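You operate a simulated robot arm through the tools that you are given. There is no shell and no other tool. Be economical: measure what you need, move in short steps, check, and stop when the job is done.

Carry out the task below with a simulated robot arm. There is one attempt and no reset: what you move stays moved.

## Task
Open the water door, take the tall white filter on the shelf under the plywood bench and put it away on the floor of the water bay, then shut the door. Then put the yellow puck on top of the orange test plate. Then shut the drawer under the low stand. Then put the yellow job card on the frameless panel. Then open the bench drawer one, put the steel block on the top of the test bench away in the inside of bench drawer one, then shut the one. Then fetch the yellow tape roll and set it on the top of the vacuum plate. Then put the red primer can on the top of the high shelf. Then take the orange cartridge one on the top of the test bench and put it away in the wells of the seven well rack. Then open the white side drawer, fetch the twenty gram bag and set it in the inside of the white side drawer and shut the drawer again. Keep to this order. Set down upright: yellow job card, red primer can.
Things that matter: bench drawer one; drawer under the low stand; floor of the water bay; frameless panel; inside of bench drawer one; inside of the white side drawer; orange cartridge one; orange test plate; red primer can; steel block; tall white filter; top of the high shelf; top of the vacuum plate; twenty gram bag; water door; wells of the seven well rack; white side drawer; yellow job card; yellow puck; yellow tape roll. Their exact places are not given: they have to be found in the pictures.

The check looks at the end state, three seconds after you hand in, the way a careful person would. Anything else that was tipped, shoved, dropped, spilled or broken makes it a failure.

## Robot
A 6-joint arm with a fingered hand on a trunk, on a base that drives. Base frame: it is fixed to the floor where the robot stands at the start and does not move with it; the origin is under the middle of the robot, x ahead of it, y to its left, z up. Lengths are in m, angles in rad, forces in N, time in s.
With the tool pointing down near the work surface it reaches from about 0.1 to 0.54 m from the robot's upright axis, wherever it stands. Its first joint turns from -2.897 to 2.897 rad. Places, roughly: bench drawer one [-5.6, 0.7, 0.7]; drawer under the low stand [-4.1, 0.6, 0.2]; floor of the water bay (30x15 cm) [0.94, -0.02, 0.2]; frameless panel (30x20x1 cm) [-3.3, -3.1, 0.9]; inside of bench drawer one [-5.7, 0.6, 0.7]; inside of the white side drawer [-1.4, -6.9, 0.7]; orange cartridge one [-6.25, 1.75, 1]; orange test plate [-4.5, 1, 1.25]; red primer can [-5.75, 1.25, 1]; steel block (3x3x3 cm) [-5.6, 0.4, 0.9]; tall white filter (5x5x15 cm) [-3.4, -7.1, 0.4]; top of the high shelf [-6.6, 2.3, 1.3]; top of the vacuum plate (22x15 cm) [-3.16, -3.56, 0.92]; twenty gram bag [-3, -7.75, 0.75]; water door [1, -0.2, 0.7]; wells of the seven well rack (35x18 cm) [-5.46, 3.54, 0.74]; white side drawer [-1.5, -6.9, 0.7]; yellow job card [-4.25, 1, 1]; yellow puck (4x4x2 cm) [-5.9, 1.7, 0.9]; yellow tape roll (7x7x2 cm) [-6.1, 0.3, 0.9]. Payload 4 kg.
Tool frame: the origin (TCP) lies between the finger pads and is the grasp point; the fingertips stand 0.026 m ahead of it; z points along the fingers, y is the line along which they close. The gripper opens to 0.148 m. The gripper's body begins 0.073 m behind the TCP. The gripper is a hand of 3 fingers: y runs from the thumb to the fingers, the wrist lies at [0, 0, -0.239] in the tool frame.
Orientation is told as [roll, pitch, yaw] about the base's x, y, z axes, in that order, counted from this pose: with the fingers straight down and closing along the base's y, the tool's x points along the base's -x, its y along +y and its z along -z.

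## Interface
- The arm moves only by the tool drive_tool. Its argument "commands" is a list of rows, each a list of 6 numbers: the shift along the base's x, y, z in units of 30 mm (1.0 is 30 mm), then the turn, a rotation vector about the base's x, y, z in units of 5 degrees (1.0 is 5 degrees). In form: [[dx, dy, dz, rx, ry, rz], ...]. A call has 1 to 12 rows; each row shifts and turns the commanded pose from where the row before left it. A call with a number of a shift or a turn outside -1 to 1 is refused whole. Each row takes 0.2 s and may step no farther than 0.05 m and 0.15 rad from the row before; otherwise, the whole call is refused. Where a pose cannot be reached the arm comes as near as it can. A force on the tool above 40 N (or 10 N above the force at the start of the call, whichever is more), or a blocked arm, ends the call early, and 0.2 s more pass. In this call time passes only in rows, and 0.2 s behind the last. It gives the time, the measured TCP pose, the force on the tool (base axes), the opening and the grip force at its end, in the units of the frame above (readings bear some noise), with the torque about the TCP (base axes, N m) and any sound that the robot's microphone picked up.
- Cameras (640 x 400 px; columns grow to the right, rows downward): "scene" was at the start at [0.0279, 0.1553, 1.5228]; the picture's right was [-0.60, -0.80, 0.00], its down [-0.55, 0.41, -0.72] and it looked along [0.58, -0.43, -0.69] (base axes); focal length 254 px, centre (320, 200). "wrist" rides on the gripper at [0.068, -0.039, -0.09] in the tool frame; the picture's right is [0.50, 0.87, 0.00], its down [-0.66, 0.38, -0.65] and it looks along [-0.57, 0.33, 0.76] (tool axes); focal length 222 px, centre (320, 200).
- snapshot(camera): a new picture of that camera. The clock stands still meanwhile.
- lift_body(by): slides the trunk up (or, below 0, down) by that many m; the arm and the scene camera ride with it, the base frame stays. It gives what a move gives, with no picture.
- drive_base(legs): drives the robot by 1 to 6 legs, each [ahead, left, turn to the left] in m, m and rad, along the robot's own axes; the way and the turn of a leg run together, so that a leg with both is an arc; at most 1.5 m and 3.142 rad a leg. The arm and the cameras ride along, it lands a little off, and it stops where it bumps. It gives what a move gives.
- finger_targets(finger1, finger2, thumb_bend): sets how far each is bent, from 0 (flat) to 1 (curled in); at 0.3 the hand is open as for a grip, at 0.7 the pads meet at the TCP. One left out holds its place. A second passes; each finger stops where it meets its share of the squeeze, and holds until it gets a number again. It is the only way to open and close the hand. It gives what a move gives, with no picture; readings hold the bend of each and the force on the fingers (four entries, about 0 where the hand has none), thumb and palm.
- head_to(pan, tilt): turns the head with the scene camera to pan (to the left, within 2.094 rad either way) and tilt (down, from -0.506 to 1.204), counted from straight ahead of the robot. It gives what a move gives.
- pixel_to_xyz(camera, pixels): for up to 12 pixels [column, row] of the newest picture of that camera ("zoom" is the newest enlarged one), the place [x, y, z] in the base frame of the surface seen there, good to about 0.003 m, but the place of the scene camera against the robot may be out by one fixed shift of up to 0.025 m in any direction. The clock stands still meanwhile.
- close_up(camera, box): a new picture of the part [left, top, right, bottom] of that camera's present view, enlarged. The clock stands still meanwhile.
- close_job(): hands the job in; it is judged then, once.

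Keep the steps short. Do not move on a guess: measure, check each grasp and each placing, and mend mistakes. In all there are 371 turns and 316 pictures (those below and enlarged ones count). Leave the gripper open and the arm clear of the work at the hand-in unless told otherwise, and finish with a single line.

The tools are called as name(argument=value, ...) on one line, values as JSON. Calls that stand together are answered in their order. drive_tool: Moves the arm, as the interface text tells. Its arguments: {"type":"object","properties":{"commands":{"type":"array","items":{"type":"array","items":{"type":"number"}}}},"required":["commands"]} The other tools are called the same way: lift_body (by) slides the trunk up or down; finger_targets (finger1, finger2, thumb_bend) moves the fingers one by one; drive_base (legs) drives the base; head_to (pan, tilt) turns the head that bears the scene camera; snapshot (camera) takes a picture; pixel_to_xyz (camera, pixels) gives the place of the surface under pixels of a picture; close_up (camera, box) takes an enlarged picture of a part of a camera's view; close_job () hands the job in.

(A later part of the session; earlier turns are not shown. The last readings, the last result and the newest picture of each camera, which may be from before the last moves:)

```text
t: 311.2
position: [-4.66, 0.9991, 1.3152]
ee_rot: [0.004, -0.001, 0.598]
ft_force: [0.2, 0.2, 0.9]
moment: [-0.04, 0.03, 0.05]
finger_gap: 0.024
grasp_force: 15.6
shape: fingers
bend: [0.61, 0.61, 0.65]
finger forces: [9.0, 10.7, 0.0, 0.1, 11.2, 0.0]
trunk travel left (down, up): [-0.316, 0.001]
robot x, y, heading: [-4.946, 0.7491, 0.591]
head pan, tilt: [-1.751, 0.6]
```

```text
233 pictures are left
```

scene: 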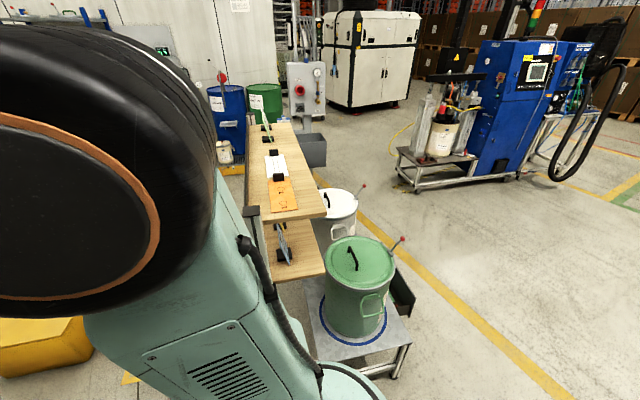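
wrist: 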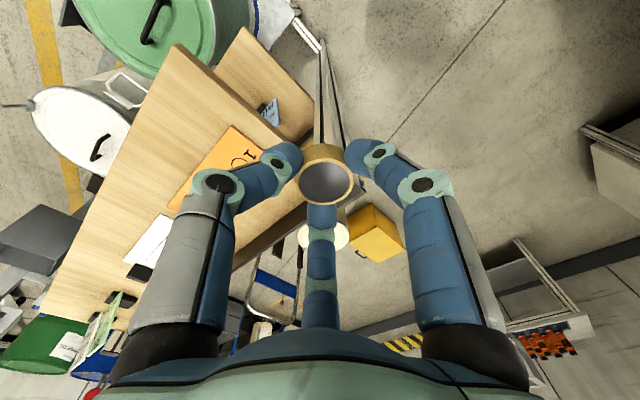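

The orange plate is visible at (215, 165) in the wrist view. I'll measure it there.

pixel_to_xyz(camera="wrist", pixels=[[240, 140], [230, 130], [205, 160], [180, 205], [225, 165], [238, 160], [265, 145], [165, 150], [325, 60], [160, 222], [325, 205]])

close_up(camera="wrist", box=[100, 80, 300, 280])

```text
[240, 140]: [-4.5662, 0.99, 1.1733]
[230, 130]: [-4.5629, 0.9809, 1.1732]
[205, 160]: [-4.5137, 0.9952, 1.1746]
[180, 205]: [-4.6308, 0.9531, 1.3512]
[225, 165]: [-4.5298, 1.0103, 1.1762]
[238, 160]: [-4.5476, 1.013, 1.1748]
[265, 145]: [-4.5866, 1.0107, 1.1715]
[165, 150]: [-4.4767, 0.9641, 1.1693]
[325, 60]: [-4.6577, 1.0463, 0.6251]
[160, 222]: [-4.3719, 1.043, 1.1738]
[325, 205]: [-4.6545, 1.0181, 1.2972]
```

```text
2.00 times, centred on (200, 180) of wrist
```

zoom: 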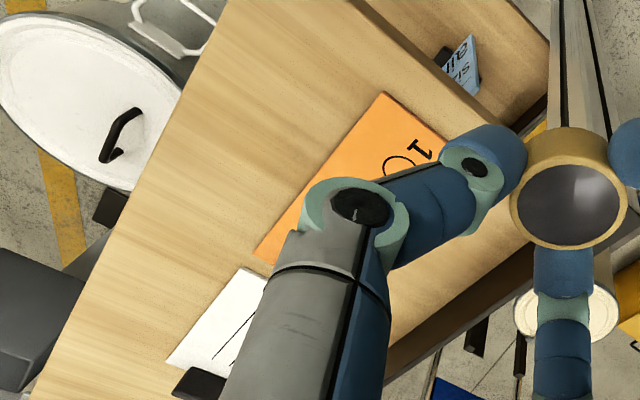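

The plate surface is at z 1.174, centred near (-4.53, 1.022). I'll move over it and come partway down.

drive_tool(commands=[[0.85, 0.153, 0, 0, 0, 0], [0.85, 0.153, 0, 0, 0, 0], [0.85, 0.153, 0, 0, 0, 0], [0.85, 0.153, 0, 0, 0, 0], [0.85, 0.153, 0, 0, 0, 0], [0, 0, -0.7, 0, 0, 0], [0, 0, -0.7, 0, 0, 0]])

snapshot(camera="wrist")

head_to(pan=-0.1, tilt=0.6)

snapshot(camera="scene")

```text
t: 312.8
position: [-4.5327, 1.0244, 1.2728]
ee_rot: [0.005, 0.001, 0.598]
ft_force: [0.2, 0.0, -0.3]
moment: [0.03, -0.01, -0.02]
finger_gap: 0.0238
grasp_force: 15.2
shape: fingers
bend: [0.61, 0.61, 0.65]
finger forces: [8.9, 10.7, 0.1, 0.0, 11.3, 0.0]
trunk travel left (down, up): [-0.316, 0.001]
robot x, y, heading: [-4.9486, 0.7497, 0.588]
head pan, tilt: [-1.751, 0.6]
```

```text
231 pictures are left
```

wrist: 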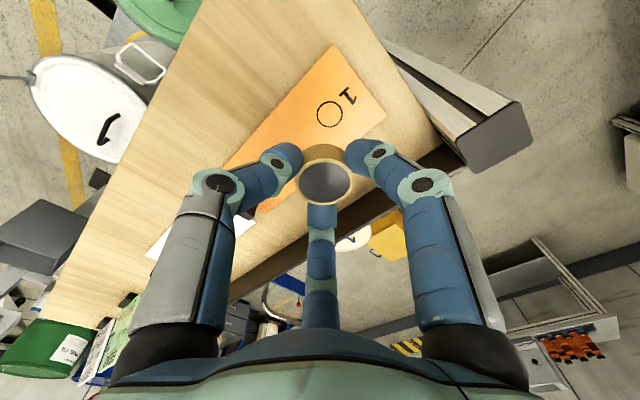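

```text
t: 314.5
position: [-4.5333, 1.0225, 1.2724]
ee_rot: [0.004, 0.0, 0.598]
ft_force: [0.6, 0.1, 0.0]
moment: [-0.03, 0.0, 0.0]
finger_gap: 0.0234
grasp_force: 15.4
shape: fingers
bend: [0.61, 0.61, 0.65]
finger forces: [8.9, 10.7, 0.0, 0.1, 11.4, 0.0]
trunk travel left (down, up): [-0.316, 0.001]
robot x, y, heading: [-4.9464, 0.7556, 0.594]
head pan, tilt: [-0.099, 0.6]
```

```text
230 pictures are left
```

scene: 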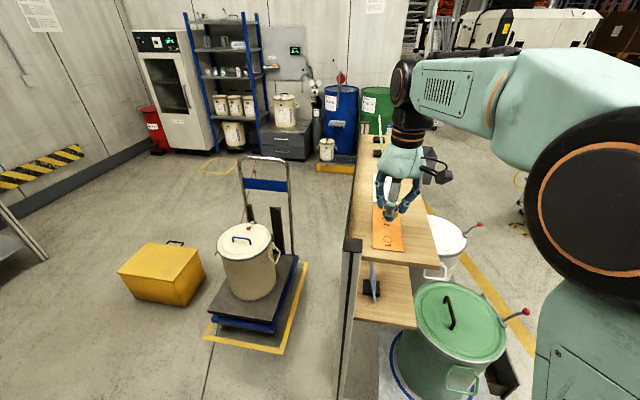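

I'll measure the plate's corners once more from here.

pixel_to_xyz(camera="wrist", pixels=[[331, 48], [383, 116], [330, 112], [265, 205], [230, 165], [255, 213], [190, 205]])

close_up(camera="scene", box=[340, 130, 460, 270])

```text
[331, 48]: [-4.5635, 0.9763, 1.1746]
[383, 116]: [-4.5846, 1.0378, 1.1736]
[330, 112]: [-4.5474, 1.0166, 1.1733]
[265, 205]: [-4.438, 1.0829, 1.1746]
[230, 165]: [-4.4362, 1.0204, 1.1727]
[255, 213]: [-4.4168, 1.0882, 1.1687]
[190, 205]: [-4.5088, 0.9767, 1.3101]
```

```text
2.86 times, centred on (400, 200) of scene
```

zoom: 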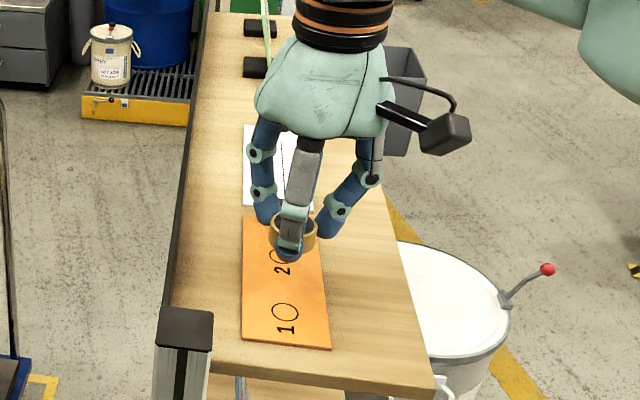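

The plate spans 14 by 6.5 cm around (-4.508, 1.030). I'll shift 1.2 cm towards the middle and lower.

drive_tool(commands=[[0.4, 0.1, -0.5, 0, 0, 0], [0, 0, -0.7, 0, 0, 0], [0, 0, -0.6, 0, 0, 0]])

drive_tool(commands=[[0, 0, -0.12, 0, 0, 0]])

close_up(camera="scene", box=[350, 150, 450, 270])

```text
t: 315.3
position: [-4.5192, 1.0243, 1.217]
ee_rot: [0.006, -0.001, 0.599]
ft_force: [-0.6, -0.3, 0.0]
moment: [-0.03, -0.03, -0.01]
finger_gap: 0.0236
grasp_force: 15.7
shape: fingers
bend: [0.61, 0.61, 0.65]
finger forces: [8.9, 10.8, 0.0, 0.0, 11.2, 0.0]
trunk travel left (down, up): [-0.316, 0.001]
robot x, y, heading: [-4.9425, 0.7478, 0.588]
head pan, tilt: [-0.099, 0.6]
```

```text
t: 315.7
position: [-4.5204, 1.0258, 1.2137]
ee_rot: [0.004, -0.001, 0.6]
ft_force: [-1.3, 0.1, 0.0]
moment: [0.04, 0.02, -0.02]
finger_gap: 0.0239
grasp_force: 15.5
shape: fingers
bend: [0.61, 0.61, 0.65]
finger forces: [8.9, 10.7, 0.0, 0.0, 11.2, 0.1]
trunk travel left (down, up): [-0.316, 0.001]
robot x, y, heading: [-4.9454, 0.7522, 0.591]
head pan, tilt: [-0.099, 0.6]
```

```text
3.33 times, centred on (400, 210) of scene
```

zoom: 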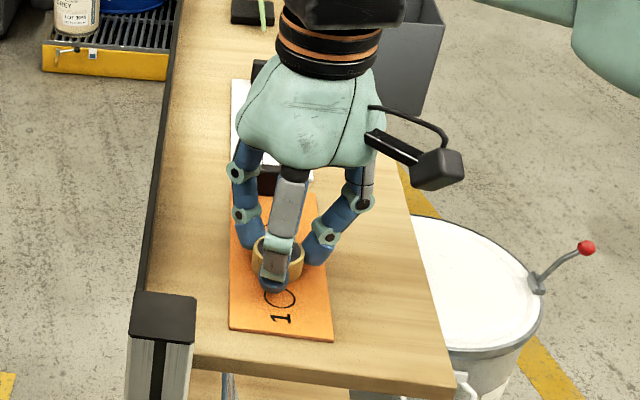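

No contact yet, so down in 3 mm steps.

drive_tool(commands=[[0, 0, -0.1, 0, 0, 0]])

drive_tool(commands=[[0, 0, -0.08, 0, 0, 0]])

```text
t: 316.1
position: [-4.5198, 1.0272, 1.2126]
ee_rot: [0.006, 0.001, 0.6]
ft_force: [0.3, -0.1, 0.2]
moment: [0.0, -0.01, 0.02]
finger_gap: 0.024
grasp_force: 15.4
shape: fingers
bend: [0.61, 0.61, 0.65]
finger forces: [8.9, 10.8, 0.0, 0.0, 11.3, 0.0]
trunk travel left (down, up): [-0.316, 0.001]
robot x, y, heading: [-4.9458, 0.75, 0.588]
head pan, tilt: [-0.099, 0.6]
```

```text
t: 316.5
position: [-4.5209, 1.0264, 1.2105]
ee_rot: [0.005, 0.0, 0.599]
ft_force: [-0.5, -0.2, 0.0]
moment: [0.0, 0.01, 0.0]
finger_gap: 0.0235
grasp_force: 15.8
shape: fingers
bend: [0.61, 0.61, 0.65]
finger forces: [8.9, 10.8, 0.1, 0.0, 11.2, 0.0]
trunk travel left (down, up): [-0.316, 0.001]
robot x, y, heading: [-4.9458, 0.7519, 0.594]
head pan, tilt: [-0.099, 0.6]
```

drive_tool(commands=[[0, 0, -0.08, 0, 0, 0]])

drive_tool(commands=[[0, 0, -0.08, 0, 0, 0]])

drive_tool(commands=[[0, 0, -0.08, 0, 0, 0]])

```text
t: 316.9
position: [-4.5199, 1.0263, 1.2086]
ee_rot: [0.006, -0.003, 0.598]
ft_force: [-0.9, 0.0, 3.8]
moment: [0.03, 0.02, 0.0]
finger_gap: 0.0235
grasp_force: 15.9
shape: fingers
bend: [0.61, 0.61, 0.65]
finger forces: [9.5, 11.1, 0.0, 0.1, 11.5, 0.0]
trunk travel left (down, up): [-0.316, 0.001]
robot x, y, heading: [-4.9468, 0.7534, 0.592]
head pan, tilt: [-0.099, 0.6]
```

```text
t: 317.3
position: [-4.5204, 1.0255, 1.2067]
ee_rot: [0.006, -0.005, 0.598]
ft_force: [0.0, 0.5, 17.1]
moment: [0.14, 0.01, 0.01]
finger_gap: 0.0232
grasp_force: 19.0
shape: fingers
bend: [0.61, 0.61, 0.66]
finger forces: [11.5, 12.6, 0.0, 0.0, 13.0, 0.0]
trunk travel left (down, up): [-0.316, 0.001]
robot x, y, heading: [-4.9456, 0.7533, 0.592]
head pan, tilt: [-0.099, 0.6]
```

```text
t: 317.7
position: [-4.5207, 1.0242, 1.2067]
ee_rot: [0.006, -0.007, 0.598]
ft_force: [2.5, 0.6, 32.8]
moment: [0.09, -0.06, 0.0]
finger_gap: 0.0229
grasp_force: 22.9
shape: fingers
bend: [0.61, 0.6, 0.66]
finger forces: [14.5, 15.7, 0.0, 0.0, 16.3, 0.0]
trunk travel left (down, up): [-0.316, 0.001]
robot x, y, heading: [-4.9453, 0.754, 0.591]
head pan, tilt: [-0.099, 0.6]
```

The puck rests on the plate. I'll unload, open the fingers and rise.

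drive_tool(commands=[[0, 0, 0.12, 0, 0, 0]])

finger_targets(finger1=0.55, finger2=0.55, thumb_bend=0.55)

drive_tool(commands=[[0, 0, 0.3, 0, 0, 0], [0, 0, 0.5, 0, 0, 0], [0, 0, 1, 0, 0, 0], [0, 0, 1, 0, 0, 0]])

snapshot(camera="wrist")

close_up(camera="scene", box=[350, 150, 450, 270])

```text
t: 318.1
position: [-4.52, 1.0253, 1.2069]
ee_rot: [0.006, 0.0, 0.598]
ft_force: [5.4, -0.3, 23.2]
moment: [0.08, -0.14, 0.06]
finger_gap: 0.0228
grasp_force: 20.3
shape: fingers
bend: [0.61, 0.6, 0.66]
finger forces: [11.5, 13.4, 0.0, 0.0, 15.9, 0.0]
trunk travel left (down, up): [-0.316, 0.001]
robot x, y, heading: [-4.948, 0.7539, 0.593]
head pan, tilt: [-0.099, 0.6]
```

```text
t: 319.1
position: [-4.522, 1.0253, 1.2056]
ee_rot: [0.006, 0.001, 0.599]
ft_force: [-1.6, 1.2, 21.2]
moment: [-0.02, 0.04, -0.04]
finger_gap: 0.0344
grasp_force: 10.2
shape: fingers
bend: [0.58, 0.57, 0.58]
finger forces: [6.5, 6.0, 0.0, 0.0, 8.3, 0.0]
trunk travel left (down, up): [-0.316, 0.001]
robot x, y, heading: [-4.9447, 0.7546, 0.594]
head pan, tilt: [-0.099, 0.6]
```

```text
t: 320.1
position: [-4.5211, 1.0266, 1.2903]
ee_rot: [0.006, 0.001, 0.6]
ft_force: [0.9, 0.0, -0.2]
moment: [-0.01, -0.02, 0.03]
finger_gap: 0.0451
grasp_force: 0.1
shape: fingers
bend: [0.55, 0.55, 0.55]
finger forces: [0.1, 0.1, 0.0, 0.0, 0.1, 0.0]
trunk travel left (down, up): [-0.316, 0.001]
robot x, y, heading: [-4.9474, 0.753, 0.593]
head pan, tilt: [-0.099, 0.6]
```

```text
227 pictures are left
```

wrist: 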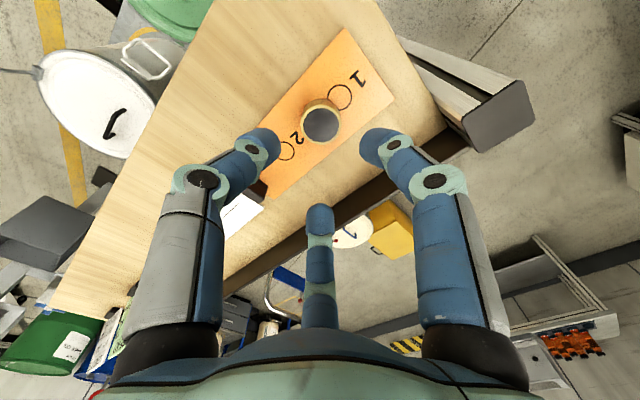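

```text
3.33 times, centred on (400, 210) of scene
```

zoom: 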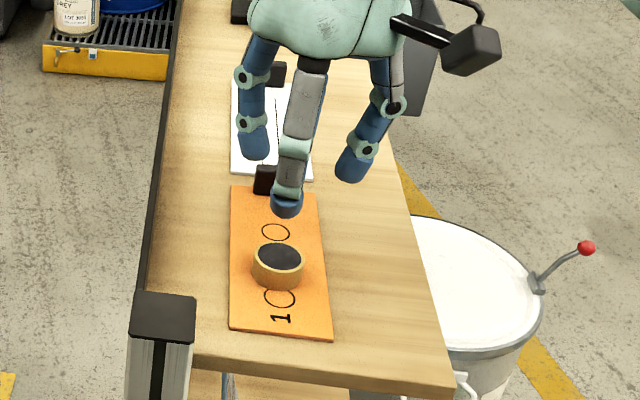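

The puck sits flat on the orange plate. Next is the drawer under the low stand, so I'll move clear of the rack and look at it.

drive_base(legs=[[-0.15, 0, 0], [-0.05, -0.75, 0]])

head_to(pan=-0.1, tilt=0.9)

snapshot(camera="scene")

```text
t: 328.1
position: [-4.2626, 0.2881, 1.2886]
ee_rot: [0.005, 0.0, 0.603]
ft_force: [0.2, 0.2, 1.0]
moment: [0.03, 0.01, -0.01]
finger_gap: 0.0453
grasp_force: 0.1
shape: fingers
bend: [0.55, 0.55, 0.55]
finger forces: [0.0, 0.0, 0.0, 0.0, 0.0, 0.0]
trunk travel left (down, up): [-0.316, 0.001]
robot x, y, heading: [-4.686, 0.0119, 0.594]
head pan, tilt: [-0.099, 0.6]
```

```text
t: 328.9
position: [-4.2639, 0.2872, 1.289]
ee_rot: [0.005, 0.0, 0.603]
ft_force: [-0.4, 0.4, 0.5]
moment: [0.0, 0.01, -0.02]
finger_gap: 0.0452
grasp_force: 0.0
shape: fingers
bend: [0.55, 0.55, 0.55]
finger forces: [0.0, 0.1, 0.0, 0.1, 0.1, 0.0]
trunk travel left (down, up): [-0.316, 0.001]
robot x, y, heading: [-4.6872, 0.0082, 0.594]
head pan, tilt: [-0.099, 0.901]
```

```text
225 pictures are left
```

scene: 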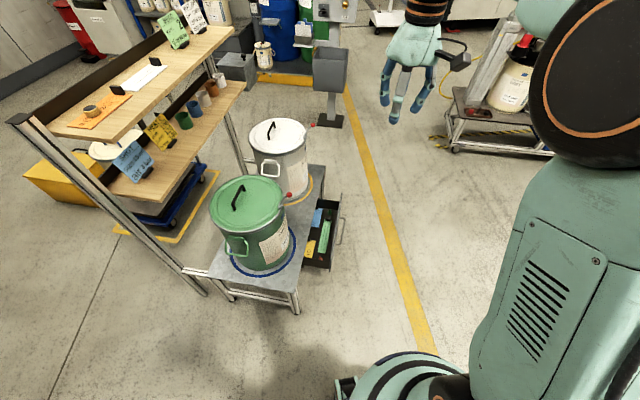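

The drawer sticks out at (320, 240), its handle facing the aisle. I'll measure it.

close_up(camera="scene", box=[200, 160, 380, 320])

pixel_to_xyz(camera="zoom", pixels=[[462, 385], [505, 170], [500, 280], [508, 230], [385, 350], [420, 60], [455, 390], [470, 330], [485, 160], [350, 500]])

```text
2.50 times, centred on (290, 240) of scene
```

zoom: 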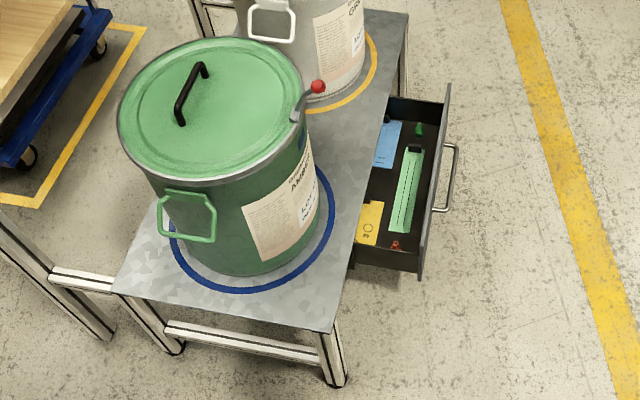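

```text
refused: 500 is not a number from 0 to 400
```

pixel_to_xyz(camera="zoom", pixels=[[420, 275], [448, 88], [434, 190], [455, 160], [440, 210], [453, 145], [350, 265], [386, 105], [333, 330], [407, 15], [400, 200], [345, 385]])

```text
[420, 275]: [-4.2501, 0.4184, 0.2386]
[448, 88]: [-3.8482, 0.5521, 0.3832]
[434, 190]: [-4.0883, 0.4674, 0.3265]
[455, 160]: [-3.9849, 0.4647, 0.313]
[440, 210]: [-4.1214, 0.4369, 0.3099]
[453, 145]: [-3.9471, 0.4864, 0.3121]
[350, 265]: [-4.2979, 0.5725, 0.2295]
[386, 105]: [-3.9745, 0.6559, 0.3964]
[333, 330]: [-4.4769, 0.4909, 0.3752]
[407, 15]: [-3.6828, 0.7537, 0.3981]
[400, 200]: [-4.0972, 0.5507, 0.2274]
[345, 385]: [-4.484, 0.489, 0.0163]
```

The drawer front is about 14 cm out and its handle is at z 0.31, facing (0.32, -0.95). I'll stand in front of it, close the fist and lower the trunk.

drive_base(legs=[[0.627, -0.602, 0], [0, 0, 1.298]])

finger_targets(finger1=0.8, finger2=0.8, thumb_bend=0.8)

lift_body(by=-0.316)

drive_tool(commands=[[0, 0, -1, 0, 0, 0], [0, 0, -1, 0, 0, 0], [0, 0, -1, 0, 0, 0], [0, 0, -1, 0, 0, 0], [0, 0, -1, 0, 0, 0], [0, 0, -1, 0, 0, 0], [0, 0, -1, 0, 0, 0], [0, 0, -1, 0, 0, 0], [0, 0, -1, 0, 0, 0], [0, 0, -1, 0, 0, 0], [0, 0, -1, 0, 0, 0], [0, 0, -1, 0, 0, 0]])

snapshot(camera="scene")

```text
t: 337.9
position: [-3.9758, 0.3589, 1.2898]
ee_rot: [0.005, 0.0, 1.92]
ft_force: [-0.2, -0.4, -0.3]
moment: [0.01, 0.0, -0.01]
finger_gap: 0.0452
grasp_force: 0.1
shape: fingers
bend: [0.55, 0.55, 0.55]
finger forces: [0.0, 0.0, 0.1, 0.0, 0.1, 0.0]
trunk travel left (down, up): [-0.316, 0.001]
robot x, y, heading: [-3.8169, -0.1205, 1.909]
head pan, tilt: [-0.099, 0.901]
```

```text
t: 338.9
position: [-3.9764, 0.3583, 1.2901]
ee_rot: [0.004, 0.0, 1.921]
ft_force: [-0.2, 0.3, 0.5]
moment: [0.0, 0.01, 0.02]
finger_gap: 0.0
grasp_force: 0.1
shape: fingers
bend: [0.76, 0.76, 0.74]
finger forces: [0.1, 0.0, 0.1, 0.1, 0.0, 0.0]
trunk travel left (down, up): [-0.316, 0.001]
robot x, y, heading: [-3.8141, -0.1205, 1.914]
head pan, tilt: [-0.099, 0.901]
```

```text
t: 342.1
position: [-3.9742, 0.3587, 0.9725]
ee_rot: [0.006, 0.0, 1.922]
ft_force: [-0.6, 0.5, 0.6]
moment: [-0.01, 0.03, 0.02]
finger_gap: 0.0
grasp_force: 0.1
shape: fingers
bend: [0.76, 0.76, 0.74]
finger forces: [0.0, 0.0, 0.0, 0.0, 0.1, 0.0]
trunk travel left (down, up): [0.0, 0.317]
robot x, y, heading: [-3.8155, -0.1191, 1.914]
head pan, tilt: [-0.099, 0.901]
```

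```text
t: 344.6
position: [-3.9734, 0.3563, 0.6128]
ee_rot: [0.006, 0.0, 1.92]
ft_force: [-0.5, -0.5, 0.8]
moment: [0.01, 0.0, 0.0]
finger_gap: 0.0002
grasp_force: 0.1
shape: fingers
bend: [0.76, 0.76, 0.74]
finger forces: [0.0, 0.1, 0.0, 0.0, 0.0, 0.0]
trunk travel left (down, up): [0.0, 0.317]
robot x, y, heading: [-3.8131, -0.1225, 1.911]
head pan, tilt: [-0.099, 0.901]
```

```text
223 pictures are left
```

scene: 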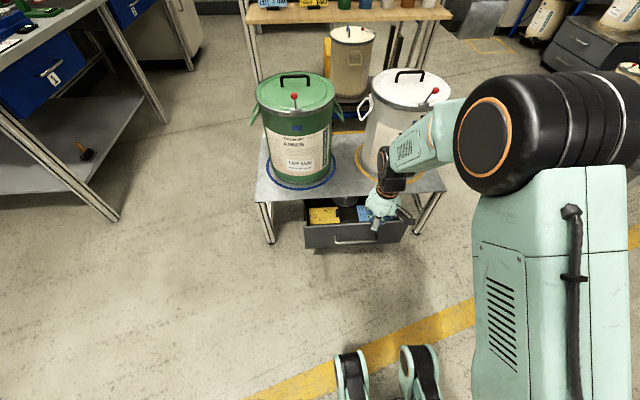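

The hand hangs in front of the drawer, about 10 cm short of the handle. I'll lower it to handle height.

drive_tool(commands=[[0, 0, -1, 0, 0, 0], [0, 0, -1, 0, 0, 0], [0, 0, -1, 0, 0, 0], [0, 0, -1, 0, 0, 0], [0, 0, -1, 0, 0, 0], [0, 0, -1, 0, 0, 0], [0, 0, -1, 0, 0, 0], [0, 0, -1, 0, 0, 0], [0, 0, -1, 0, 0, 0], [0, 0, -1, 0, 0, 0]])

snapshot(camera="wrist")

close_up(camera="scene", box=[240, 130, 460, 280])

```text
t: 346.9
position: [-3.9768, 0.3573, 0.3132]
ee_rot: [0.005, -0.002, 1.919]
ft_force: [0.3, 0.4, 0.1]
moment: [0.01, -0.03, 0.03]
finger_gap: 0.0004
grasp_force: 0.1
shape: fingers
bend: [0.76, 0.76, 0.74]
finger forces: [0.0, 0.0, 0.1, 0.1, 0.0, 0.1]
trunk travel left (down, up): [0.0, 0.317]
robot x, y, heading: [-3.8167, -0.1152, 1.909]
head pan, tilt: [-0.099, 0.901]
```

```text
222 pictures are left
```

wrist: 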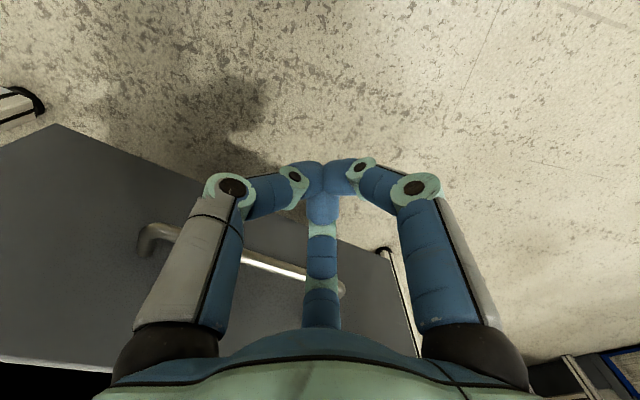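

```text
2.67 times, centred on (350, 205) of scene
```

zoom: 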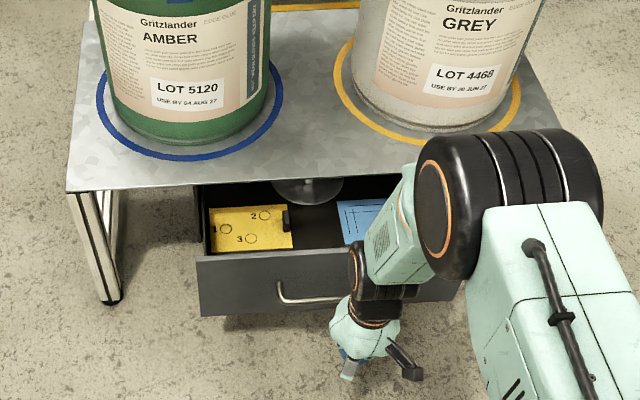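

I'll measure the handle ends with the wrist camera.

pixel_to_xyz(camera="wrist", pixels=[[150, 235], [260, 265], [340, 288], [60, 135], [375, 258], [140, 180]])

```text
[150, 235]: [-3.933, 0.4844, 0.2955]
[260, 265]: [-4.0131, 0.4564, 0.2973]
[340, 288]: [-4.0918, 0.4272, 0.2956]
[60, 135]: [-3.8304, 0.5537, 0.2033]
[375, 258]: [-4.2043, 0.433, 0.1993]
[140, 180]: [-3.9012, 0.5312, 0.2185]
```

The handle's centre lies straight ahead, 10.5 cm away. I'll push forward until it resists.

drive_base(legs=[[0.1, 0, 0], [0.08, 0, 0], [0.03, 0, 0], [0.03, 0, 0]])

snapshot(camera="scene")

```text
t: 349.5
position: [-4.0556, 0.5785, 0.3125]
ee_rot: [0.004, -0.001, 1.921]
ft_force: [0.2, -0.1, -0.2]
moment: [-0.03, -0.01, 0.02]
finger_gap: 0.0
grasp_force: 0.0
shape: fingers
bend: [0.76, 0.78, 0.75]
finger forces: [0.0, 0.1, 0.0, 0.1, 0.0, 0.0]
trunk travel left (down, up): [0.0, 0.317]
robot x, y, heading: [-3.8935, 0.0992, 1.915]
head pan, tilt: [-0.099, 0.901]
```

```text
220 pictures are left
```

scene: 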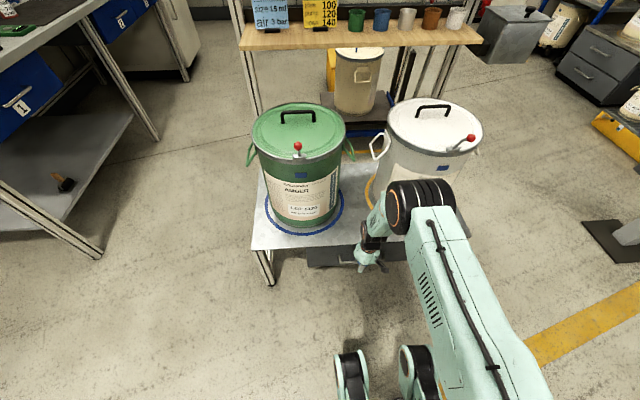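

Nearly in. I'll check the elbow's distance to the white bucket before pushing further.

close_up(camera="scene", box=[240, 150, 480, 300])

pixel_to_xyz(camera="scene", pixels=[[425, 185], [400, 190], [430, 155], [385, 165], [350, 250], [330, 250], [450, 170]])

```text
2.67 times, centred on (360, 225) of scene
```

zoom: 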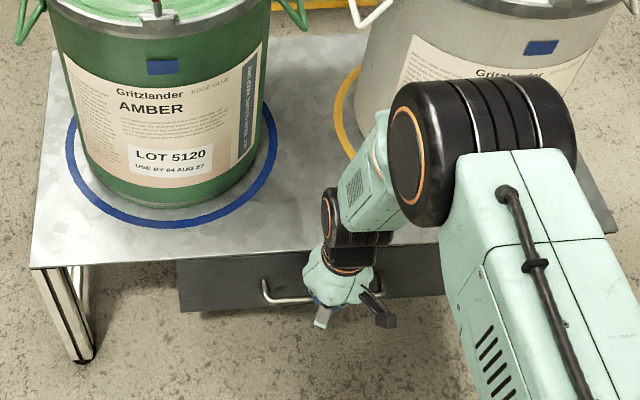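

```text
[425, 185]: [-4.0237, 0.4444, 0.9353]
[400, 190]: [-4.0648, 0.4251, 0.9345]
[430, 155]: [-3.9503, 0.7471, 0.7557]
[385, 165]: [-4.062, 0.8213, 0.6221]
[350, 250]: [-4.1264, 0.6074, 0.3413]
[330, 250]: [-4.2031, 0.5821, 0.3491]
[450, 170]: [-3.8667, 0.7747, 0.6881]
```

The elbow has 20 cm of clearance and the front is nearly flush. I'll push in small steps until it stops.

drive_base(legs=[[0.015, 0, 0], [0.015, 0, 0]])

close_up(camera="scene", box=[240, 150, 480, 300])

```text
t: 350.4
position: [-4.0592, 0.5825, 0.3133]
ee_rot: [0.006, 0.014, 1.924]
ft_force: [2.7, -5.0, 8.5]
moment: [-0.02, 0.07, 0.04]
finger_gap: 0.0
grasp_force: 15.4
shape: fingers
bend: [0.76, 0.78, 0.75]
finger forces: [0.0, 30.9, 0.1, 0.1, 0.1, 0.1]
trunk travel left (down, up): [0.0, 0.317]
robot x, y, heading: [-3.8988, 0.1093, 1.917]
head pan, tilt: [-0.099, 0.901]
stopped in leg 1: the force on the tool passed its limit at 50 N (the readings are from after the stop); the commanded pose is now the measured one
```

```text
2.67 times, centred on (360, 225) of scene
```

zoom: 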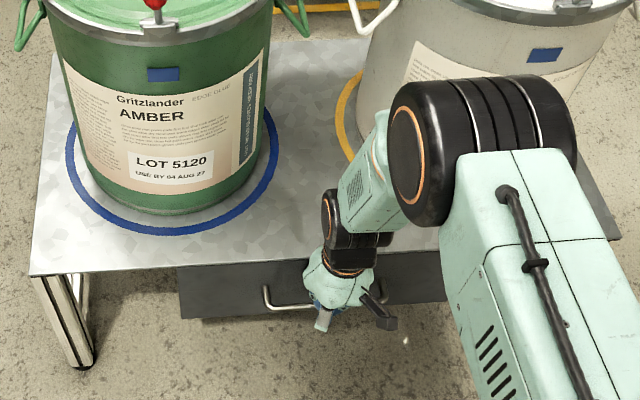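

It stopped firmly at 50 N. I'll back away and check the drawer front against the stand's edge.

drive_base(legs=[[-0.35, 0, 0]])

drive_tool(commands=[[0, 0, 1, 0, 0, 0], [0, 0, 1, 0, 0, 0], [0, 0, 1, 0, 0, 0], [0, 0, 1, 0, 0, 0], [0, 0, 1, 0, 0, 0], [0, 0, 1, 0, 0, 0], [0, 0, 1, 0, 0, 0], [0, 0, 1, 0, 0, 0], [0, 0, 1, 0, 0, 0], [0, 0, 1, 0, 0, 0], [0, 0, 1, 0, 0, 0], [0, 0, 1, 0, 0, 0]])

head_to(pan=0.0, tilt=0.7)

close_up(camera="scene", box=[240, 130, 480, 280])

```text
t: 352.6
position: [-3.9442, 0.257, 0.3124]
ee_rot: [0.005, 0.014, 1.929]
ft_force: [1.4, -0.5, -0.3]
moment: [0.03, 0.0, 0.05]
finger_gap: 0.0
grasp_force: 0.1
shape: fingers
bend: [0.76, 0.78, 0.75]
finger forces: [0.0, 0.0, 0.0, 0.0, 0.1, 0.0]
trunk travel left (down, up): [0.0, 0.317]
robot x, y, heading: [-3.777, -0.2166, 1.92]
head pan, tilt: [-0.099, 0.901]
```

```text
t: 355.2
position: [-3.9437, 0.2593, 0.6748]
ee_rot: [0.007, 0.014, 1.928]
ft_force: [-0.4, -0.1, 0.0]
moment: [-0.01, -0.01, 0.0]
finger_gap: 0.0
grasp_force: 0.1
shape: fingers
bend: [0.76, 0.78, 0.75]
finger forces: [0.1, 0.1, 0.1, 0.0, 0.1, 0.1]
trunk travel left (down, up): [0.0, 0.317]
robot x, y, heading: [-3.779, -0.2154, 1.921]
head pan, tilt: [-0.099, 0.901]
```

```text
t: 356.0
position: [-3.9441, 0.2586, 0.6727]
ee_rot: [0.003, 0.013, 1.929]
ft_force: [-0.5, 0.2, 1.1]
moment: [0.02, -0.01, 0.01]
finger_gap: 0.0
grasp_force: 0.0
shape: fingers
bend: [0.76, 0.78, 0.75]
finger forces: [0.0, 0.0, 0.0, 0.0, 0.0, 0.0]
trunk travel left (down, up): [0.0, 0.317]
robot x, y, heading: [-3.7828, -0.2155, 1.92]
head pan, tilt: [0.0, 0.7]
```

```text
2.67 times, centred on (360, 205) of scene
```

zoom: 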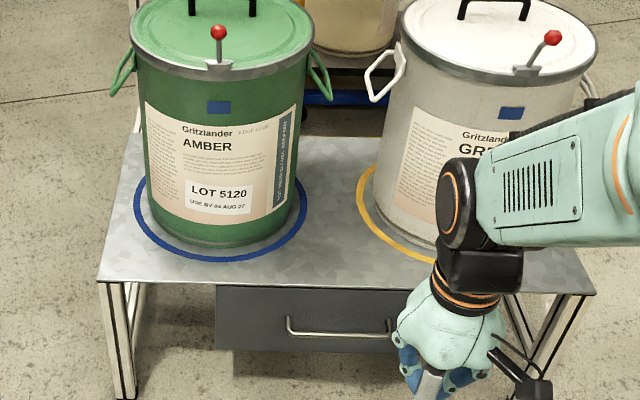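

The front lies under the table edge. I'll confirm it with a measurement.

pixel_to_xyz(camera="zoom", pixels=[[240, 320], [240, 280], [350, 310], [350, 285], [105, 278], [590, 292], [340, 335]])

```text
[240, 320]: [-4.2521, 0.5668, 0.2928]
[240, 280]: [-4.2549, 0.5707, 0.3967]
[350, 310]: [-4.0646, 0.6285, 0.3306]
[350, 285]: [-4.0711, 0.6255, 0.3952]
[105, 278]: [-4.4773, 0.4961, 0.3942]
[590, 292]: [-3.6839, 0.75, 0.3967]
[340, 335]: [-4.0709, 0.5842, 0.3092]
```

The drawer front is flush with the stand. Next is the yellow card on the rack's lower shelf, which has to be reached horizontally. I'll raise the trunk, point the hand forward and then scout the space behind the rack.

lift_body(by=0.25)

drive_tool(commands=[[0.05, -0.14, 0.2, 0.94, 0.342, 0], [0.05, -0.14, 0.2, 0.94, 0.342, 0], [0.05, -0.14, 0.2, 0.94, 0.342, 0], [0.05, -0.14, 0.2, 0.94, 0.342, 0], [0.05, -0.14, 0.2, 0.94, 0.342, 0], [0.05, -0.14, 0.2, 0.94, 0.342, 0], [0.05, -0.14, 0.2, 0.94, 0.342, 0], [0.05, -0.14, 0.2, 0.94, 0.342, 0], [0.05, -0.14, 0.2, 0.94, 0.342, 0]])

drive_tool(commands=[[0.05, -0.14, 0, 0.94, 0.342, 0], [0.05, -0.14, 0, 0.94, 0.342, 0], [0.05, -0.14, 0, 0.94, 0.342, 0], [0.05, -0.14, 0, 0.94, 0.342, 0], [0.05, -0.14, 0, 0.94, 0.342, 0], [0.05, -0.14, 0, 0.94, 0.342, 0], [0.05, -0.14, 0, 0.94, 0.342, 0], [0.05, -0.14, 0, 0.94, 0.342, 0], [0.05, -0.14, 0, 0.94, 0.342, 0]])

snapshot(camera="scene")

```text
t: 358.5
position: [-3.9438, 0.2575, 0.9233]
ee_rot: [0.005, 0.012, 1.929]
ft_force: [-1.0, 0.4, 0.8]
moment: [0.0, -0.03, 0.02]
finger_gap: 0.0001
grasp_force: 0.0
shape: fingers
bend: [0.76, 0.78, 0.75]
finger forces: [0.0, 0.0, 0.0, 0.0, 0.0, 0.0]
trunk travel left (down, up): [-0.25, 0.067]
robot x, y, heading: [-3.7775, -0.2149, 1.927]
head pan, tilt: [0.0, 0.7]
```

```text
t: 360.5
position: [-3.9282, 0.2217, 0.9732]
ee_rot: [-0.018, -0.717, 1.93]
ft_force: [0.7, 1.0, -0.4]
moment: [0.02, -0.02, -0.01]
finger_gap: 0.0
grasp_force: 0.0
shape: fingers
bend: [0.76, 0.78, 0.75]
finger forces: [0.0, 0.0, 0.0, 0.0, 0.0, 0.0]
out of reach, approached as far as the arm can: row 7
trunk travel left (down, up): [-0.25, 0.067]
robot x, y, heading: [-3.7817, -0.2165, 1.92]
head pan, tilt: [0.0, 0.7]
```

```text
t: 362.5
position: [-3.9283, 0.2262, 0.9648]
ee_rot: [-0.154, -1.503, 2.062]
ft_force: [0.2, -0.2, 0.1]
moment: [-0.01, 0.02, 0.01]
finger_gap: 0.0001
grasp_force: 0.0
shape: fingers
bend: [0.76, 0.78, 0.75]
finger forces: [0.1, 0.0, 0.0, 0.0, 0.1, 0.1]
out of reach, approached as far as the arm can: row 4, 5, 6, 7, 8
trunk travel left (down, up): [-0.25, 0.067]
robot x, y, heading: [-3.7791, -0.2136, 1.92]
head pan, tilt: [0.0, 0.7]
```

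```text
216 pictures are left
```

scene: 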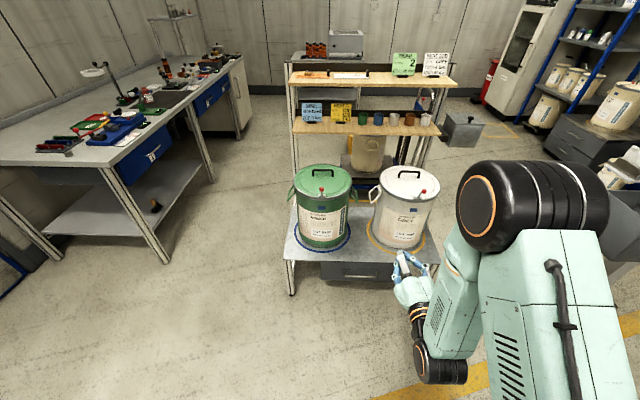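

I'll enlarge the rack to see the card and what stands behind it.

close_up(camera="scene", box=[280, 40, 470, 200])

pixel_to_xyz(camera="zoom", pixels=[[205, 165], [205, 190], [180, 150], [235, 155], [190, 200], [285, 260], [110, 190], [340, 220], [60, 230], [205, 215]])

```text
2.50 times, centred on (375, 120) of scene
```

zoom: 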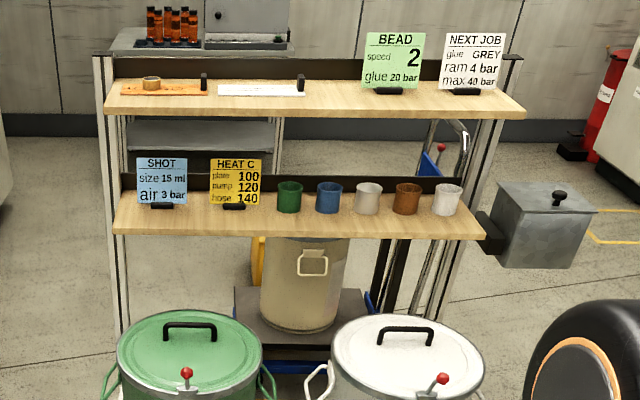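

```text
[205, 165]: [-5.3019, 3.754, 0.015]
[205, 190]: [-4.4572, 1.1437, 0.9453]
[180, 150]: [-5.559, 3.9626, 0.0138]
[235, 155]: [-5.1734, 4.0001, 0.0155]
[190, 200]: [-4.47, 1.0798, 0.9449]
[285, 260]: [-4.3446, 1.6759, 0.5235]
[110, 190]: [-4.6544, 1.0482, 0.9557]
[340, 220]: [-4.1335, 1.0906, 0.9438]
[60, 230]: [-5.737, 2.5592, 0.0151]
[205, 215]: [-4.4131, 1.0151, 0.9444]
```

pixel_to_xyz(camera="zoom", pixels=[[235, 168], [212, 165], [259, 165], [235, 198], [236, 206], [160, 180], [276, 180], [300, 225], [340, 305], [240, 300], [265, 245], [440, 120]])

```text
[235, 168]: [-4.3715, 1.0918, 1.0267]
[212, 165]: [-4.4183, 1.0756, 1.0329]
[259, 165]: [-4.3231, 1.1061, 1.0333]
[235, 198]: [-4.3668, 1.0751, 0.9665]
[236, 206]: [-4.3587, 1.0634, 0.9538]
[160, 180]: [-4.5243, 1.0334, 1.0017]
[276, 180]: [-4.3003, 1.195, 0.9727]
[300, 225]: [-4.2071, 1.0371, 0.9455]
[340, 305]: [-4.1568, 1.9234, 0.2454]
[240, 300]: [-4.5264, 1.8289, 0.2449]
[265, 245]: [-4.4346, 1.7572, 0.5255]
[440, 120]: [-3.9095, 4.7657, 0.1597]
```

The card is about 10 cm wide and stands 7 cm in from the front edge, with a blue card and a green pot beside it. Reaching it from the front needs a long arm, so I'll test here how far the hand gets pointing level.

drive_tool(commands=[[-0.33, 0.9, 0, 0, 0, 0], [-0.33, 0.9, 0, 0, 0, 0], [-0.33, 0.9, 0, 0, 0, 0], [-0.33, 0.9, 0, 0, 0, 0], [-0.33, 0.9, 0, 0, 0, 0], [-0.33, 0.9, 0, 0, 0, 0], [-0.33, 0.9, 0, 0, 0, 0], [-0.33, 0.9, 0, 0, 0, 0], [-0.33, 0.9, 0, 0, 0, 0]])

```text
t: 364.5
position: [-4.0178, 0.4723, 0.965]
ee_rot: [-0.147, -1.501, 2.057]
ft_force: [0.5, 0.3, 0.8]
moment: [0.02, 0.01, -0.01]
finger_gap: 0.0
grasp_force: 0.0
shape: fingers
bend: [0.76, 0.78, 0.75]
finger forces: [0.1, 0.0, 0.1, 0.0, 0.0, 0.0]
trunk travel left (down, up): [-0.25, 0.067]
robot x, y, heading: [-3.7846, -0.2126, 1.923]
head pan, tilt: [0.0, 0.7]
```

It reached 0.72 m easily. I'll extend a little further.

drive_tool(commands=[[-0.33, 0.9, 0, 0, 0, 0], [-0.33, 0.9, 0, 0, 0, 0], [-0.33, 0.9, 0, 0, 0, 0], [-0.33, 0.9, 0, 0, 0, 0]])

```text
t: 365.5
position: [-4.0579, 0.5781, 0.9679]
ee_rot: [-0.143, -1.501, 2.056]
ft_force: [0.9, 0.8, 0.7]
moment: [-0.01, 0.0, -0.01]
finger_gap: 0.0
grasp_force: 0.1
shape: fingers
bend: [0.76, 0.78, 0.75]
finger forces: [0.0, 0.0, 0.1, 0.0, 0.0, 0.0]
trunk travel left (down, up): [-0.25, 0.067]
robot x, y, heading: [-3.7785, -0.2137, 1.921]
head pan, tilt: [0.0, 0.7]
```

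It reaches 0.84 m, so a straight front approach over the stand works. I'll draw the arm back, open the hand and drive to in front of the card.

drive_tool(commands=[[0.33, -0.9, 0, 0, 0, 0], [0.33, -0.9, 0, 0, 0, 0], [0.33, -0.9, 0, 0, 0, 0], [0.33, -0.9, 0, 0, 0, 0], [0.33, -0.9, 0, 0, 0, 0], [0.33, -0.9, 0, 0, 0, 0], [0.33, -0.9, 0, 0, 0, 0], [0.33, -0.9, 0, 0, 0, 0], [0.33, -0.9, 0, 0, 0, 0], [0.33, -0.9, 0.3, 0, 0, 0]])

finger_targets(finger1=0.28, finger2=0.28, thumb_bend=0.28)

drive_base(legs=[[0.3, 0.5, -0.033], [0.28, 0, 0]])

snapshot(camera="scene")

snapshot(camera="wrist")

```text
t: 367.7
position: [-3.9586, 0.3065, 0.9749]
ee_rot: [-0.149, -1.5, 2.059]
ft_force: [0.3, -0.3, -0.1]
moment: [0.04, -0.03, 0.02]
finger_gap: 0.0002
grasp_force: 0.0
shape: fingers
bend: [0.76, 0.78, 0.75]
finger forces: [0.0, 0.0, 0.0, 0.0, 0.0, 0.1]
trunk travel left (down, up): [-0.25, 0.067]
robot x, y, heading: [-3.7813, -0.2129, 1.918]
head pan, tilt: [0.0, 0.7]
```

```text
t: 368.7
position: [-3.9589, 0.3096, 0.9759]
ee_rot: [-0.145, -1.5, 2.06]
ft_force: [0.4, -0.1, -0.2]
moment: [-0.01, -0.01, 0.01]
finger_gap: 0.1306
grasp_force: 0.0
shape: fingers
bend: [0.28, 0.28, 0.28]
finger forces: [0.0, 0.0, 0.1, 0.0, 0.0, 0.0]
trunk travel left (down, up): [-0.25, 0.067]
robot x, y, heading: [-3.7806, -0.2106, 1.922]
head pan, tilt: [0.0, 0.7]
```

```text
t: 375.1
position: [-4.5605, 0.7304, 0.9741]
ee_rot: [-0.146, -1.501, 1.987]
ft_force: [0.7, 0.9, 0.4]
moment: [0.01, 0.04, -0.01]
finger_gap: 0.1306
grasp_force: 0.0
shape: fingers
bend: [0.28, 0.28, 0.28]
finger forces: [0.0, 0.1, 0.0, 0.0, 0.0, 0.0]
trunk travel left (down, up): [-0.25, 0.067]
robot x, y, heading: [-4.4219, 0.1961, 1.856]
head pan, tilt: [0.0, 0.7]
```

```text
214 pictures are left
```

scene: 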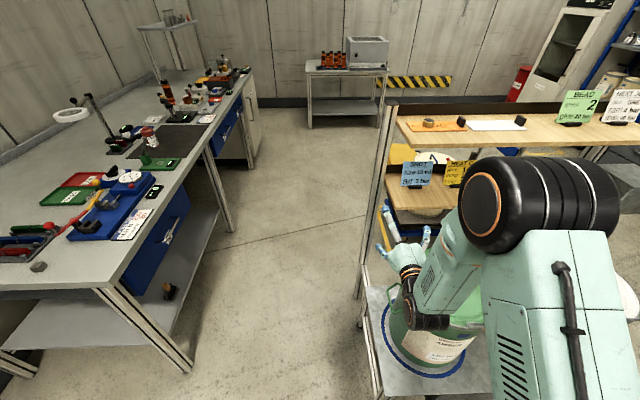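

```text
213 pictures are left
```

wrist: 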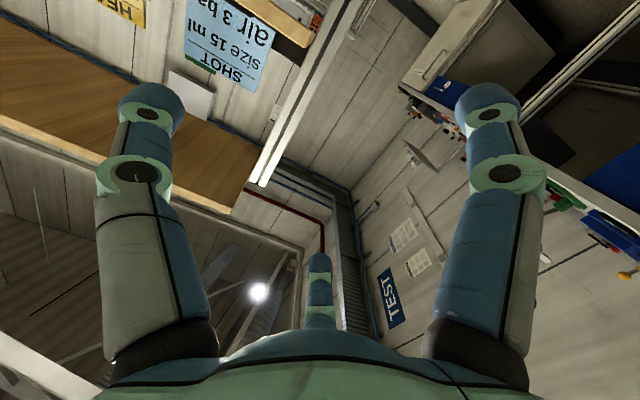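

I went too far left. I'll move right 0.34 m with a slight turn and look again.

drive_base(legs=[[-0.1, 0, 0.03], [0.02, -0.335, 0]])

snapshot(camera="scene")

snapshot(camera="wrist")

```text
t: 379.3
position: [-4.2409, 0.7502, 0.9761]
ee_rot: [-0.143, -1.501, 2.019]
ft_force: [0.1, -0.3, -0.3]
moment: [0.0, 0.0, 0.0]
finger_gap: 0.1306
grasp_force: 0.1
shape: fingers
bend: [0.28, 0.28, 0.28]
finger forces: [0.1, 0.1, 0.0, 0.0, 0.1, 0.0]
trunk travel left (down, up): [-0.25, 0.067]
robot x, y, heading: [-4.084, 0.2224, 1.887]
head pan, tilt: [0.0, 0.7]
```

```text
212 pictures are left
```

scene: 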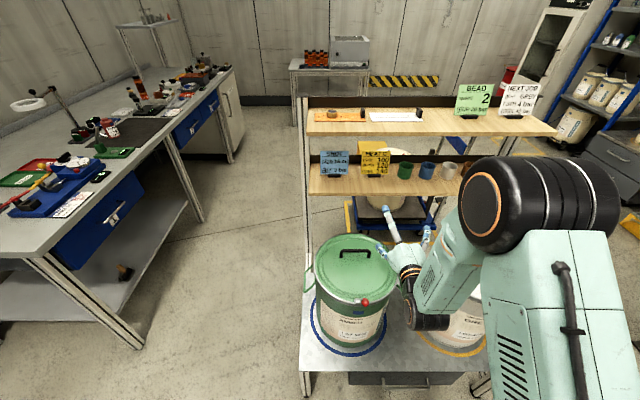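

```text
211 pictures are left
```

wrist: 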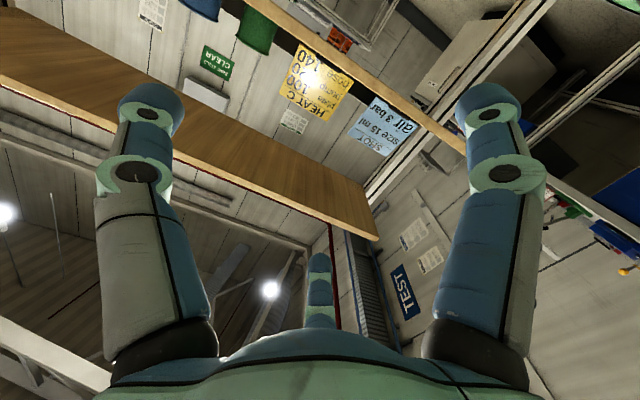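

The wrist camera now sees the yellow card at (315, 80). I'll measure its edges and neighbours.

close_up(camera="wrist", box=[220, 0, 440, 170])

pixel_to_xyz(camera="wrist", pixels=[[300, 48], [350, 78], [325, 118], [278, 90], [315, 82], [330, 68], [262, 35], [368, 100], [400, 60], [300, 10]])

```text
2.35 times, centred on (330, 85) of wrist
```

zoom: 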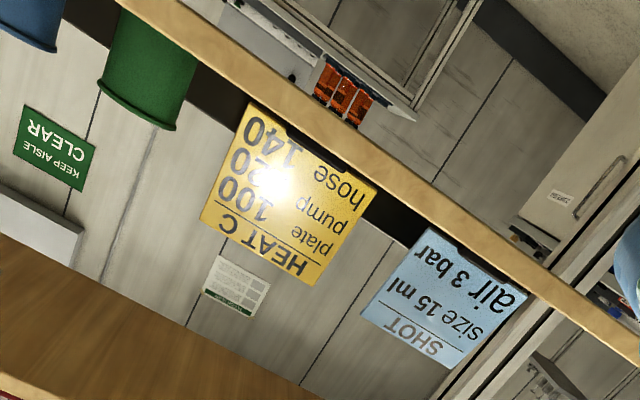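

```text
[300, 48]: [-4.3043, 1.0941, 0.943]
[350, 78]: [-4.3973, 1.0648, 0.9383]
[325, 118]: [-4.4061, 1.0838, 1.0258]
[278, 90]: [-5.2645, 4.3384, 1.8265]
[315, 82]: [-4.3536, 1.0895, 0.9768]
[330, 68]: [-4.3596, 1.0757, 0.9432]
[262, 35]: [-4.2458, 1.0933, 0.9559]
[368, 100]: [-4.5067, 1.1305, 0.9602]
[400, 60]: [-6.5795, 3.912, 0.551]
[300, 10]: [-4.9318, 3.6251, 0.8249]
```

The card's centre is (-4.354, 1.086, 0.98), straight ahead within 3 mm and 35 cm away. I'll move the base 9 cm ahead, level the hand and extend 17 cm.

drive_base(legs=[[0.09, 0, 0]])

drive_tool(commands=[[-0.3, 0.93, 0.1, 0.38, 0.13, 0], [-0.3, 0.93, 0.1, 0.38, 0.13, 0], [-0.3, 0.93, 0.1, 0, 0, 0], [-0.3, 0.93, 0, 0, 0, 0], [-0.3, 0.93, 0, 0, 0, 0]])

snapshot(camera="wrist")

snapshot(camera="scene")

```text
t: 380.4
position: [-4.2688, 0.8346, 0.9743]
ee_rot: [-0.146, -1.5, 2.021]
ft_force: [-0.4, -0.3, 0.1]
moment: [0.01, 0.02, -0.02]
finger_gap: 0.1306
grasp_force: 0.0
shape: fingers
bend: [0.28, 0.28, 0.28]
finger forces: [0.0, 0.0, 0.0, 0.1, 0.0, 0.0]
trunk travel left (down, up): [-0.25, 0.067]
robot x, y, heading: [-4.1075, 0.3028, 1.889]
head pan, tilt: [0.0, 0.7]
```

```text
t: 381.6
position: [-4.3161, 0.9725, 0.9843]
ee_rot: [-1.426, -1.561, -2.984]
ft_force: [1.3, -2.8, -3.4]
moment: [-0.19, -0.21, 0.15]
finger_gap: 0.135
grasp_force: 2.3
shape: fingers
bend: [0.23, 0.28, 0.28]
finger forces: [3.8, 0.0, 0.0, 0.0, 0.0, 0.1]
trunk travel left (down, up): [-0.25, 0.067]
robot x, y, heading: [-4.1056, 0.3019, 1.885]
head pan, tilt: [0.0, 0.7]
```

```text
209 pictures are left
```

wrist: 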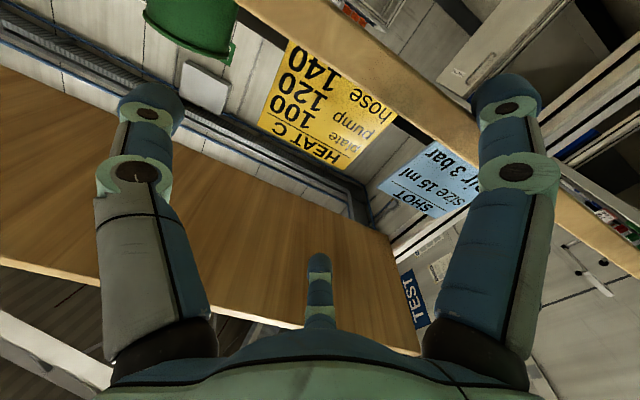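

```text
208 pictures are left
```

scene: 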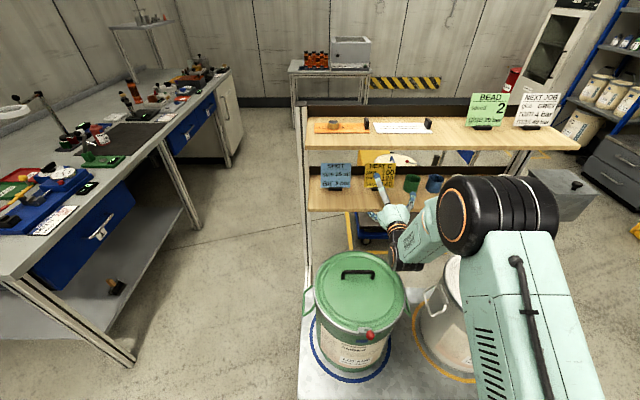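

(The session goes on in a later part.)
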